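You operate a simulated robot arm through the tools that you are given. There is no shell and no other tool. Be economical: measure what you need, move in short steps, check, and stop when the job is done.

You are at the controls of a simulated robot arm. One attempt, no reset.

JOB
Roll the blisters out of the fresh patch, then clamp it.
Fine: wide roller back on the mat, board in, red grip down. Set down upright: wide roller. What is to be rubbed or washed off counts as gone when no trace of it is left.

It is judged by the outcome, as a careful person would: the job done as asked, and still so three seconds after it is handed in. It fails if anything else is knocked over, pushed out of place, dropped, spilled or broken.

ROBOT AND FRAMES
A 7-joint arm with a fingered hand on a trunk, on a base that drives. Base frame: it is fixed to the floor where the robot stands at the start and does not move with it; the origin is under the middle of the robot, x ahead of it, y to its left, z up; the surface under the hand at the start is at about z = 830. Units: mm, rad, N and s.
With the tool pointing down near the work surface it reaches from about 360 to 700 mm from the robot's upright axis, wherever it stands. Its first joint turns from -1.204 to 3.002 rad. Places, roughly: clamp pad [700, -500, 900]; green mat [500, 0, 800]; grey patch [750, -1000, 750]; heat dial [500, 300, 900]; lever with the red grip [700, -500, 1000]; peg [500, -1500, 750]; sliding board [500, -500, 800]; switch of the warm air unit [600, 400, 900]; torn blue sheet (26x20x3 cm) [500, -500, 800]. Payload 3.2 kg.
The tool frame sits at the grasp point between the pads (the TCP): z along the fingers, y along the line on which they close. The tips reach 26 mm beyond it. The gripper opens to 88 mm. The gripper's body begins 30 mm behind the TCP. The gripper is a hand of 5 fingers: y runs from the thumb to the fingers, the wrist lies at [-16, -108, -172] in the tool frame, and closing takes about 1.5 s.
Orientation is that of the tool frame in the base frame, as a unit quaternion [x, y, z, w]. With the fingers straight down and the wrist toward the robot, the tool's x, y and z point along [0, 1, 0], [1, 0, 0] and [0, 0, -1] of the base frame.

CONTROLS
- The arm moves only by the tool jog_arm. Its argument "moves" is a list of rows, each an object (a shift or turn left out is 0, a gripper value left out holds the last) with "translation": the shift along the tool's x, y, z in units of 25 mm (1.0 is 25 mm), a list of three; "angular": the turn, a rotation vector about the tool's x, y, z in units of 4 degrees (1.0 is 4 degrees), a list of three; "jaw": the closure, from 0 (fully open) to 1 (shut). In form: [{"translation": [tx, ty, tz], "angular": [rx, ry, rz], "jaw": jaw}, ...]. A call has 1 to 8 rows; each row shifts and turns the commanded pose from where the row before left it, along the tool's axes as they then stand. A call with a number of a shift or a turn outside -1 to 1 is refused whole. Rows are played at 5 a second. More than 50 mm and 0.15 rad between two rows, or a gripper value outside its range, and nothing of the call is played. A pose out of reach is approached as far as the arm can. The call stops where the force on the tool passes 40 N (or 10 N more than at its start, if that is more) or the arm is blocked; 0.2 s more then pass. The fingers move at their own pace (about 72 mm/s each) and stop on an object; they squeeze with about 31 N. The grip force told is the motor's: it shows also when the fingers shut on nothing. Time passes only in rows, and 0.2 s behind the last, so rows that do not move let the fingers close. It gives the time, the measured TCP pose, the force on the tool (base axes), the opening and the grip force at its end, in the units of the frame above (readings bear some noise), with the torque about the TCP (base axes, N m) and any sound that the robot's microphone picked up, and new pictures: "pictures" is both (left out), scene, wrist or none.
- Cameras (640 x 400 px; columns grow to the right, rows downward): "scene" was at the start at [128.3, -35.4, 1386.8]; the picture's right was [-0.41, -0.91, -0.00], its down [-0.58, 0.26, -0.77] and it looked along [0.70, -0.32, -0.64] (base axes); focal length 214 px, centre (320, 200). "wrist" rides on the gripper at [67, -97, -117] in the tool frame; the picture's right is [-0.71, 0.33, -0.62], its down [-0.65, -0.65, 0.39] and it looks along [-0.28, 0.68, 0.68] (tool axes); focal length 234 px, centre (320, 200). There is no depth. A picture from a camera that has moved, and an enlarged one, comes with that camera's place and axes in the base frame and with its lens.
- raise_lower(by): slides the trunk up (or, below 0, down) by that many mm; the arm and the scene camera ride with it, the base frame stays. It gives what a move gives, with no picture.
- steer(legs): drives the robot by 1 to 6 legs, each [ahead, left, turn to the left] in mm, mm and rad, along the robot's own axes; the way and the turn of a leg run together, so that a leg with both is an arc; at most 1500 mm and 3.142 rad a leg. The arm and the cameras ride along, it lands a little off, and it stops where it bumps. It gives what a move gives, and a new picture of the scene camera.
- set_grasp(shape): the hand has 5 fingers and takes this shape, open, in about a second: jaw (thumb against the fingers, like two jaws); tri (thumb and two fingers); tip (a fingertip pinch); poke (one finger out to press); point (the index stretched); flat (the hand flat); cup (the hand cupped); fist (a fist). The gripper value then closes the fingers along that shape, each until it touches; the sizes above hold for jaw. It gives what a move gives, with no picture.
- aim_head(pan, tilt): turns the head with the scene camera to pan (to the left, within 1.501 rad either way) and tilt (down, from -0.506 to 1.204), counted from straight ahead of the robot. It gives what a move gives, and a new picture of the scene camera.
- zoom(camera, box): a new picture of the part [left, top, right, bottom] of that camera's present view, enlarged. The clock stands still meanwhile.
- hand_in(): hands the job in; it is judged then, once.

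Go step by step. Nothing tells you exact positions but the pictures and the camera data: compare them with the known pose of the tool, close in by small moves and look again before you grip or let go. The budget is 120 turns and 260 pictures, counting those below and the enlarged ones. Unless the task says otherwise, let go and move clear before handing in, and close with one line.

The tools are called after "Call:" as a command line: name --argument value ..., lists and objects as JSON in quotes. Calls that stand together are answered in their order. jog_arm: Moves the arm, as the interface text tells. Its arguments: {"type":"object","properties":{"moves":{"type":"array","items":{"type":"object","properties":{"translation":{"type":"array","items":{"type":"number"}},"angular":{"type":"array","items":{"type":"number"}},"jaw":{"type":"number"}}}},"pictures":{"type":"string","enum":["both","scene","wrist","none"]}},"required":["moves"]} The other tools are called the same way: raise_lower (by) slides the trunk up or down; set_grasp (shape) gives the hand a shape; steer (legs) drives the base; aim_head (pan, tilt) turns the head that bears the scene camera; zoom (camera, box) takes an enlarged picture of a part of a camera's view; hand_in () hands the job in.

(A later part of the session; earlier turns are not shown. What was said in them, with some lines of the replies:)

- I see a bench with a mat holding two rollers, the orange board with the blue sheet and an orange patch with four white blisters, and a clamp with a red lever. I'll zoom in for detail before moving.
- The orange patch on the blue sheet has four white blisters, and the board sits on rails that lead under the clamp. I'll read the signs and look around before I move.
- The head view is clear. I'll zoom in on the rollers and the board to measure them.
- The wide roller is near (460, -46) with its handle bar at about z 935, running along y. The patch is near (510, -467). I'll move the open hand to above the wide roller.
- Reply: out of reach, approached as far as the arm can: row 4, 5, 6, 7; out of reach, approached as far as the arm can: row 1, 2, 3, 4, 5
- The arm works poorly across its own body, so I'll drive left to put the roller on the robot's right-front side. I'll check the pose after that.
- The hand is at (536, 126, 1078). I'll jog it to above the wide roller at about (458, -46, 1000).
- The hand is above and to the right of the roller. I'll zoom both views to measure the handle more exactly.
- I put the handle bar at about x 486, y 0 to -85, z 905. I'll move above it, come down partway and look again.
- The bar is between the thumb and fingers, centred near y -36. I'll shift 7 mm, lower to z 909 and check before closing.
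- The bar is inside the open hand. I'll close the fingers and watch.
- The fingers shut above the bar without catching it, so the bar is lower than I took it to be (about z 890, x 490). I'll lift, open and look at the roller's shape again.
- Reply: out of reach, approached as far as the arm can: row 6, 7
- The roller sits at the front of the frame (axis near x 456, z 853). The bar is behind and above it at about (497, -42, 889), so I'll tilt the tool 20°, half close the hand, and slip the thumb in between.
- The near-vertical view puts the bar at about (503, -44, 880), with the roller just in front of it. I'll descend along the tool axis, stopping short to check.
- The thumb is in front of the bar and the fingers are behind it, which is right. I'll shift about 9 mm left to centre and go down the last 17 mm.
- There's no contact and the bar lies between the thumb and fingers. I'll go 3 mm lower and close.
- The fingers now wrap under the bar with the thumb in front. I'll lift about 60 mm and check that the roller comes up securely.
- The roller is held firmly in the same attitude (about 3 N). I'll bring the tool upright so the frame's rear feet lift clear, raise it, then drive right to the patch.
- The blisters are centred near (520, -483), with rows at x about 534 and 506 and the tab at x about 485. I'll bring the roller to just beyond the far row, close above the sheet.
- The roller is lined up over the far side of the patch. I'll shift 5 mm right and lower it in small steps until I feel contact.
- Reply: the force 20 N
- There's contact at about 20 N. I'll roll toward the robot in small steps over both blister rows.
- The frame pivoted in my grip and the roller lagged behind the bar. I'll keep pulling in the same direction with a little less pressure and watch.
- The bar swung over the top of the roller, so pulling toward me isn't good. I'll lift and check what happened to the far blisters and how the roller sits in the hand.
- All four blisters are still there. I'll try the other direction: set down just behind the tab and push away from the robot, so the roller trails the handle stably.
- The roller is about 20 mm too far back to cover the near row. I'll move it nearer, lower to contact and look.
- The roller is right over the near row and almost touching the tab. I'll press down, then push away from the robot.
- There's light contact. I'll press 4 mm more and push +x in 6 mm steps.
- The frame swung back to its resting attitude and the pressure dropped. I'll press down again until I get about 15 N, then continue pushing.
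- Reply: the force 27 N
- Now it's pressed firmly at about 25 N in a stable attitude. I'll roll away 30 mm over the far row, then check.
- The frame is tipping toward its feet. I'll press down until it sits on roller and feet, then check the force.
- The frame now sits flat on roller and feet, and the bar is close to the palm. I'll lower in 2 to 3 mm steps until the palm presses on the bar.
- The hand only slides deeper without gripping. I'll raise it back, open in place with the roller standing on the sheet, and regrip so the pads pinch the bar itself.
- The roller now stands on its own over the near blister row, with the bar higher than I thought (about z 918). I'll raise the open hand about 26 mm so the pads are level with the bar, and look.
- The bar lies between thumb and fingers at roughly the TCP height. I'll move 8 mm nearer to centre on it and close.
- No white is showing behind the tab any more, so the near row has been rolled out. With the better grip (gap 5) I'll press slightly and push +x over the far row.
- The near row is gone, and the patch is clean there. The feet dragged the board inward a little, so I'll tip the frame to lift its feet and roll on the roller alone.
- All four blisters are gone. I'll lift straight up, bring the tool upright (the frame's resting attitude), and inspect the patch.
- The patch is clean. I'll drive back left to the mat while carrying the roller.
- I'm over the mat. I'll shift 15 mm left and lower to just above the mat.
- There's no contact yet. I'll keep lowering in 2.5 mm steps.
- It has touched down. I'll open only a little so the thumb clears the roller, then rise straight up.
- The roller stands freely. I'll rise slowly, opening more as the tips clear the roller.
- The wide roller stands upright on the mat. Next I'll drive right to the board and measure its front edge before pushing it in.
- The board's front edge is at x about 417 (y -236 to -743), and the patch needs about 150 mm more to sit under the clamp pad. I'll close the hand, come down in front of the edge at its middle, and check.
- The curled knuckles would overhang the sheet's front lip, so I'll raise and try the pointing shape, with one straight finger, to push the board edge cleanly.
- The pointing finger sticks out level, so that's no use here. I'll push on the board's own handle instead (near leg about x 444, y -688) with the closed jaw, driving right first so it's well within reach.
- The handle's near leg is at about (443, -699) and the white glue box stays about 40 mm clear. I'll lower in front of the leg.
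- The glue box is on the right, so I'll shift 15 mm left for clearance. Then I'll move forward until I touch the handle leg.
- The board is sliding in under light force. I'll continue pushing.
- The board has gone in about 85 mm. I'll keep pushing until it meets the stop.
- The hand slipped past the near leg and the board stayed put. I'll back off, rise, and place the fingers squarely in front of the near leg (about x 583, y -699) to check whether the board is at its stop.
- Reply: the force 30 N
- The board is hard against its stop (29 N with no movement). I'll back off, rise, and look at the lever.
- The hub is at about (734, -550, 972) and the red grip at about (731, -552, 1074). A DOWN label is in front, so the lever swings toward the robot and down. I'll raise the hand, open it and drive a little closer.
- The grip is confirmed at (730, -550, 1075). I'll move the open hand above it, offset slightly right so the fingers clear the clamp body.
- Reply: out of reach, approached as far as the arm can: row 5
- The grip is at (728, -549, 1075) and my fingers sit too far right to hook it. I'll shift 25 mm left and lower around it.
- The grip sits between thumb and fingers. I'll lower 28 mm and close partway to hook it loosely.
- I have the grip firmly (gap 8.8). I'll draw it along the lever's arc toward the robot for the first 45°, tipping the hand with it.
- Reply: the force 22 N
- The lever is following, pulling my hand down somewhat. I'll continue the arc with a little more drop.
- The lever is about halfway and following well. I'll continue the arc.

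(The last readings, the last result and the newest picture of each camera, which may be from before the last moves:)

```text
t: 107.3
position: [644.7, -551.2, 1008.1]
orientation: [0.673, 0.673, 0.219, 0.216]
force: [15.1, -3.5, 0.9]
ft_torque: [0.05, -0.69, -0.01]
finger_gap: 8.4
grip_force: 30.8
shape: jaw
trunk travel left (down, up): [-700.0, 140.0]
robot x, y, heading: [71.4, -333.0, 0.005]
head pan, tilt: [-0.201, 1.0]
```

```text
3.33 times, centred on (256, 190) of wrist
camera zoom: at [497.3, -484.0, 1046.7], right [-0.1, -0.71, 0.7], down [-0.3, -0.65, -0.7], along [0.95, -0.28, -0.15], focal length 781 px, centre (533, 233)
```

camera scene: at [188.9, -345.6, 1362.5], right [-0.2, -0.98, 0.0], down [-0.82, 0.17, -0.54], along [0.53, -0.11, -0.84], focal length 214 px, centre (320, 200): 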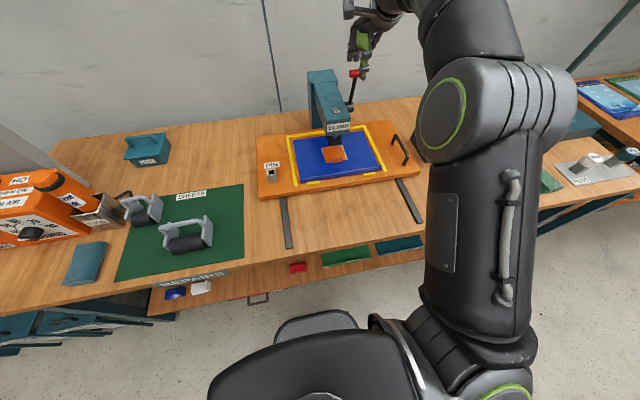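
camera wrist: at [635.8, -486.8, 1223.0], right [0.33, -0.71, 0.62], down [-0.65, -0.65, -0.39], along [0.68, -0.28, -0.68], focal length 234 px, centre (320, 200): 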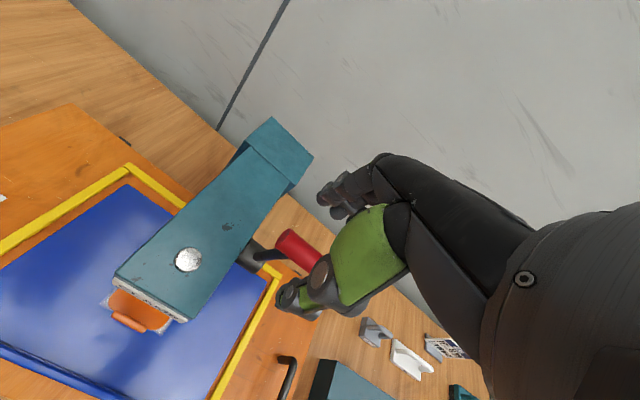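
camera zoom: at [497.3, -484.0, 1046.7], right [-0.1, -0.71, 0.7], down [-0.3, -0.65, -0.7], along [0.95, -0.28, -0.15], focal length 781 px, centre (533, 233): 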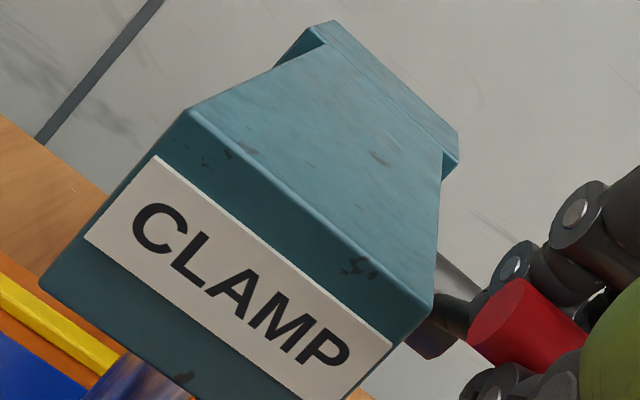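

Call:
jog_arm --moves '[{"translation": [0, -0.4, 0.31], "angular": [-1, 0, 0]}, {"translation": [0, -0.37, 0.34], "angular": [-1, 0, 0]}, {"translation": [0, -0.36, 0.36], "angular": [-1, 0, 0]}, {"translation": [0, 0, 0]}]' --pictures "none"

Call:
zoom --camera "scene" --box '[290, 60, 418, 140]'

Call:
zoom --camera "wrist" --box '[160, 130, 352, 250]'

```text
t: 108.3
position: [638.1, -550.7, 972.6]
orientation: [0.648, 0.645, 0.289, 0.285]
force: [9.8, -6.5, 3.3]
ft_torque: [0.04, -0.56, -0.01]
finger_gap: 8.1
grip_force: 31.0
shape: jaw
trunk travel left (down, up): [-700.0, 140.0]
robot x, y, heading: [69.8, -331.6, 0.001]
head pan, tilt: [-0.201, 1.0]
```

```text
5.00 times, centred on (354, 100) of scene
camera zoom: at [190.9, -347.6, 1362.2], right [-0.2, -0.98, 0.0], down [-0.83, 0.17, -0.54], along [0.53, -0.11, -0.84], focal length 1072 px, centre (150, 700)
```

zoom: 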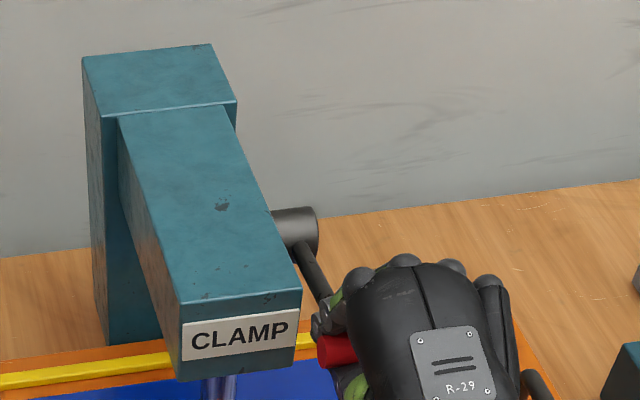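

```text
3.33 times, centred on (256, 190) of wrist
camera zoom: at [484.5, -483.4, 979.6], right [-0.24, -0.71, 0.66], down [-0.15, -0.64, -0.75], along [0.96, -0.28, 0.05], focal length 781 px, centre (533, 233)
```

zoom: 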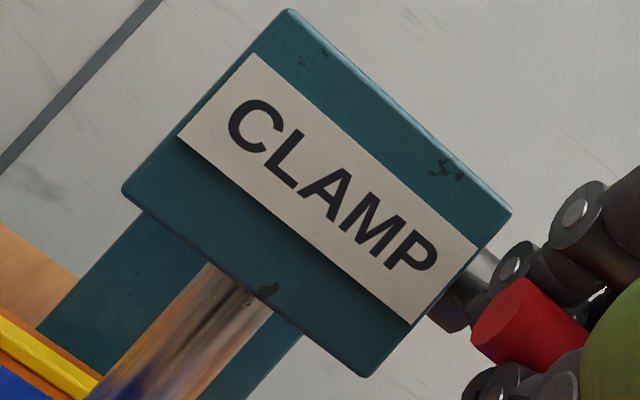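

The lever is level. I'll see whether it goes further to a stop.

Call:
jog_arm --moves '[{"translation": [0, -0.34, 0.38], "angular": [-1, 0, 0]}, {"translation": [0, 0, 0]}]' --pictures "none"

Call:
zoom --camera "wrist" --box '[0, 0, 640, 400]'

Call:
zoom --camera "scene" --box '[280, 70, 440, 170]'

```text
t: 108.9
position: [636.2, -549.4, 965.9]
orientation: [0.635, 0.633, 0.316, 0.312]
force: [7.1, -6.1, 23.2]
ft_torque: [0.19, -0.53, -0.03]
finger_gap: 9.2
grip_force: 30.8
shape: jaw
trunk travel left (down, up): [-700.0, 140.0]
robot x, y, heading: [72.3, -329.9, 0.008]
head pan, tilt: [-0.201, 1.0]
```

```text
1.00 times, centred on (320, 200) of wrist (not enlarged: the box is as wide or as high as the picture)
camera zoom: at [483.3, -483.4, 959.5], right [-0.3, -0.71, 0.64], down [-0.09, -0.65, -0.76], along [0.95, -0.28, 0.13], focal length 234 px, centre (320, 200)
```

zoom: 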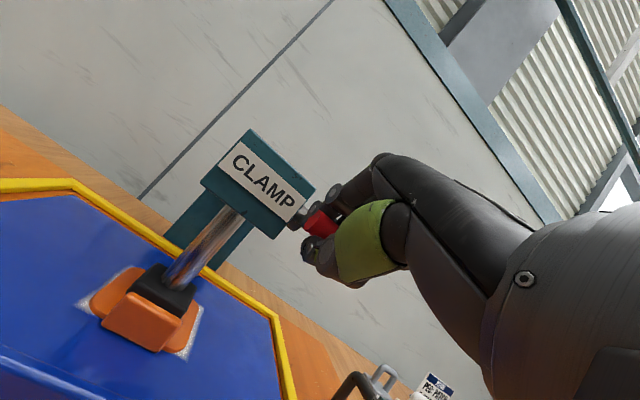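

```text
4.00 times, centred on (360, 120) of scene
camera zoom: at [186.2, -346.1, 1363.0], right [-0.2, -0.98, 0.0], down [-0.82, 0.17, -0.54], along [0.53, -0.11, -0.84], focal length 858 px, centre (160, 520)
```

zoom: 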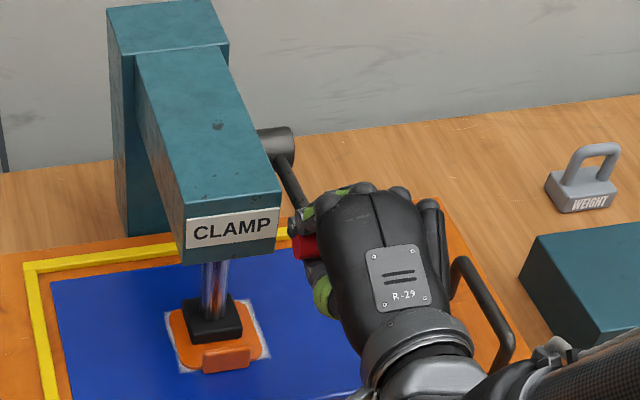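

The pad is down on the patch and the lever resists at 23 N. I'll press once more to make sure it's at its stop.

Call:
jog_arm --moves '[{"translation": [0, -0.14, 0.14]}, {"translation": [0, 0, 0]}]' --pictures "none"

Call:
jog_arm --moves '[{"translation": [0, 0.2, -0.2]}, {"jaw": 0.6}, {"jaw": 0.4}, {"jaw": 0.3}, {"jaw": 0.3}, {"jaw": 0.3}]' --pictures "both"

Call:
zoom --camera "wrist" --box '[200, 130, 392, 250]'

```text
t: 109.5
position: [635.3, -549.7, 964.9]
orientation: [0.634, 0.63, 0.318, 0.316]
force: [4.5, -6.7, 31.1]
ft_torque: [0.25, -0.55, -0.06]
finger_gap: 10.0
grip_force: 31.1
shape: jaw
trunk travel left (down, up): [-700.0, 140.0]
robot x, y, heading: [71.6, -331.0, 0.003]
head pan, tilt: [-0.201, 1.0]
```

```text
t: 110.9
position: [637.4, -548.2, 961.1]
orientation: [0.636, 0.635, 0.311, 0.309]
force: [-0.4, 0.2, 0.1]
ft_torque: [0.0, -0.03, 0.0]
finger_gap: 61.3
grip_force: 0.1
shape: jaw
trunk travel left (down, up): [-700.0, 140.0]
robot x, y, heading: [71.4, -332.4, -0.001]
head pan, tilt: [-0.201, 1.0]
camera scene: at [189.3, -345.6, 1362.4], right [-0.2, -0.98, 0.0], down [-0.82, 0.17, -0.54], along [0.53, -0.11, -0.84], focal length 214 px, centre (320, 200)
camera wrist: at [485.1, -482.5, 957.5], right [-0.28, -0.71, 0.64], down [-0.1, -0.65, -0.76], along [0.95, -0.28, 0.11], focal length 234 px, centre (320, 200)
```

scene: 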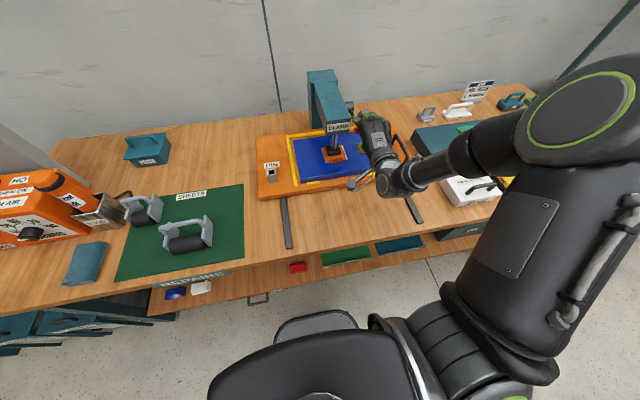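
wrist: 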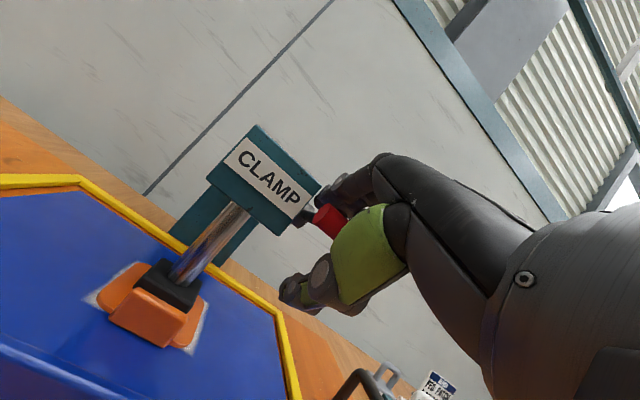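

```text
3.33 times, centred on (296, 190) of wrist
camera zoom: at [485.1, -482.5, 957.5], right [-0.28, -0.71, 0.64], down [-0.1, -0.65, -0.76], along [0.95, -0.28, 0.11], focal length 781 px, centre (400, 233)
```

zoom: 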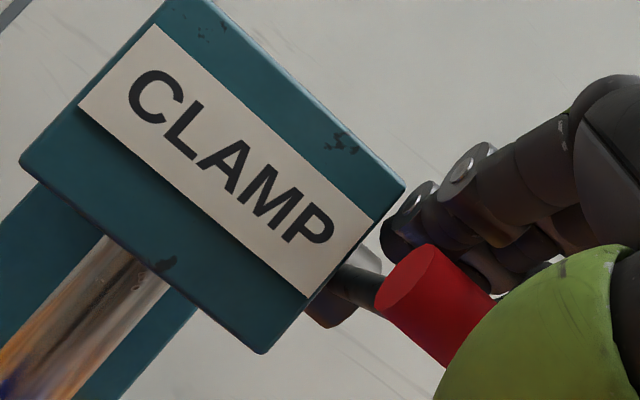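

The hand is open and the lever is staying down. I'll open fully and withdraw back along the tool axis.

Call:
jog_arm --moves '[{"jaw": 0}, {"jaw": 0}, {"translation": [0, 0, -0.5]}, {"translation": [0, 0, -1]}, {"translation": [0, 0, -1]}, {"translation": [0, 0, -1]}, {"translation": [0, 0, -1]}]'

Call:
zoom --camera "scene" --box '[240, 50, 432, 170]'

Call:
zoom --camera "wrist" --box '[60, 100, 380, 300]'

```text
t: 112.5
position: [554.9, -551.8, 1030.4]
orientation: [0.636, 0.635, 0.31, 0.308]
force: [-0.4, -0.2, -0.8]
ft_torque: [0.01, 0.01, -0.03]
finger_gap: 87.9
grip_force: 0.0
shape: jaw
out of reach, approached as far as the arm can: row 7
trunk travel left (down, up): [-700.0, 140.0]
robot x, y, heading: [71.0, -334.6, 0.003]
head pan, tilt: [-0.201, 1.0]
camera scene: at [189.0, -342.7, 1362.5], right [-0.2, -0.98, 0.0], down [-0.82, 0.17, -0.54], along [0.53, -0.11, -0.84], focal length 214 px, centre (320, 200)
camera wrist: at [402.5, -485.9, 1026.6], right [-0.29, -0.71, 0.64], down [-0.1, -0.65, -0.76], along [0.95, -0.28, 0.12], focal length 234 px, centre (320, 200)
```

scene: 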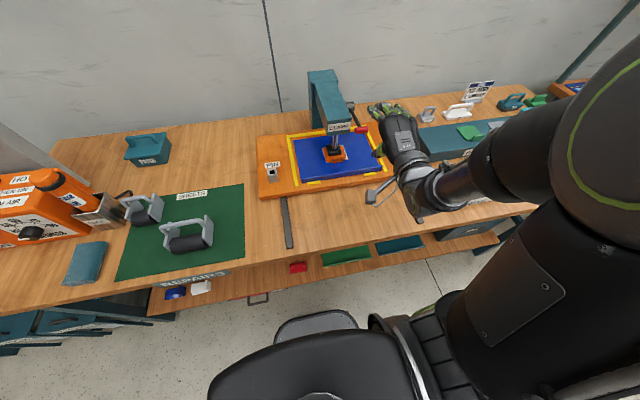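
wrist: 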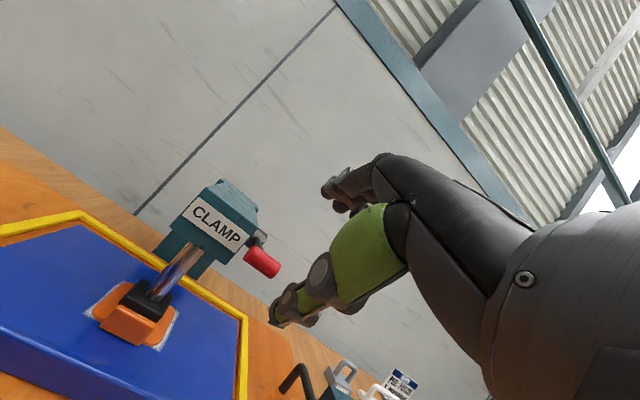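

```text
3.33 times, centred on (336, 110) of scene
camera zoom: at [189.0, -342.7, 1362.5], right [-0.2, -0.98, 0.0], down [-0.82, 0.17, -0.54], along [0.53, -0.11, -0.84], focal length 715 px, centre (267, 500)
```

zoom: 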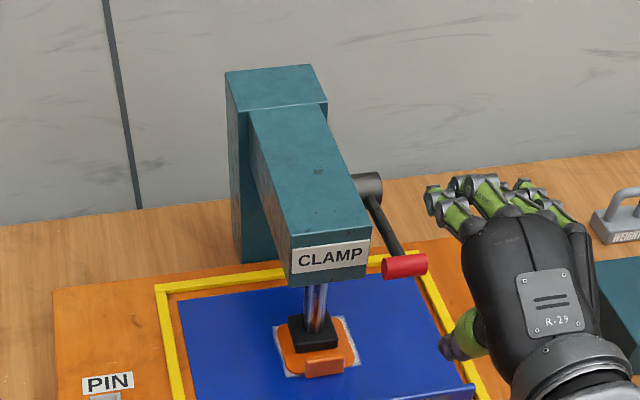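

```text
2.00 times, centred on (220, 200) of wrist
camera zoom: at [402.5, -485.9, 1026.6], right [-0.29, -0.71, 0.64], down [-0.1, -0.65, -0.76], along [0.95, -0.28, 0.12], focal length 468 px, centre (520, 200)
```

zoom: 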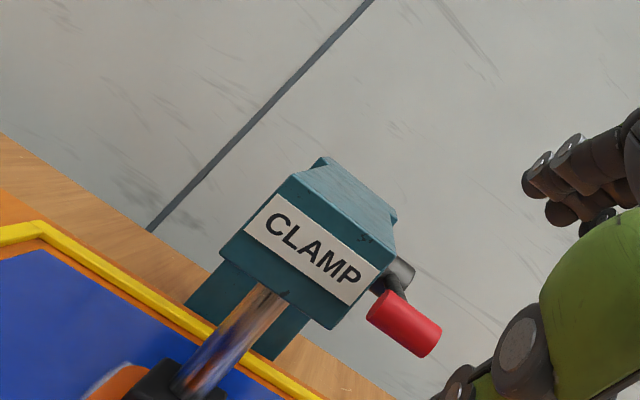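

The lever stays down with the pad on the patch, and the hand is clear. One last check of the roller on the mat and the rest of the bench.

Call:
zoom --camera "scene" --box '[60, 160, 300, 310]'

Call:
aim_head --pan -0.5 --tilt 0.85

```text
2.67 times, centred on (180, 235) of scene
camera zoom: at [189.0, -342.7, 1362.5], right [-0.2, -0.98, 0.0], down [-0.82, 0.17, -0.54], along [0.53, -0.11, -0.84], focal length 572 px, centre (693, 107)
```

zoom: 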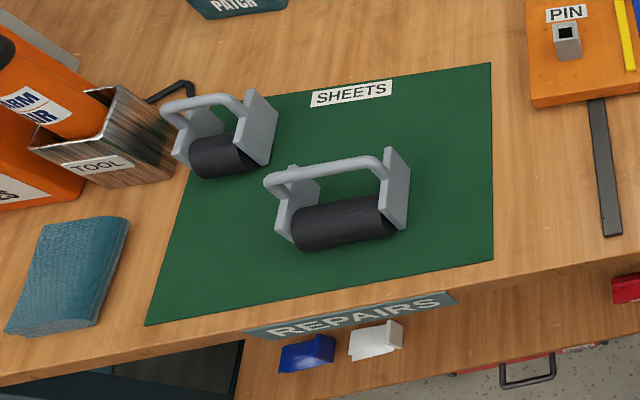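

```text
t: 113.3
position: [555.8, -555.1, 1030.0]
orientation: [0.636, 0.636, 0.312, 0.308]
force: [-0.5, 0.0, -0.7]
ft_torque: [0.0, 0.01, -0.02]
finger_gap: 87.6
grip_force: 0.0
shape: jaw
trunk travel left (down, up): [-700.0, 140.0]
robot x, y, heading: [69.8, -337.7, 0.001]
head pan, tilt: [-0.499, 0.85]
camera scene: at [189.2, -369.0, 1373.6], right [-0.48, -0.88, 0.0], down [-0.66, 0.36, -0.66], along [0.58, -0.31, -0.75], focal length 214 px, centre (320, 200)
```

scene: 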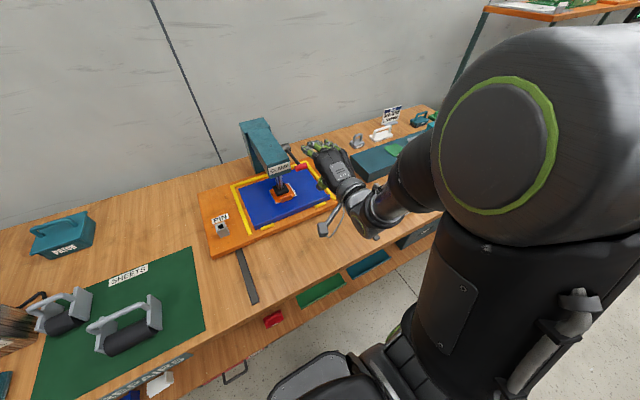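

The wide roller stands upright on the mat, the board is in, the red grip is down with the pad on the clean patch, and the hand is clear. I'm handing in.

Call:
hand_in

```text
The job is handed in.
```

The job is done and handed in: all four blisters are rolled out of the patch, the wide roller is back upright on the mat, the board is in against its stop, and the red grip is down with the clamp pad on the patch.
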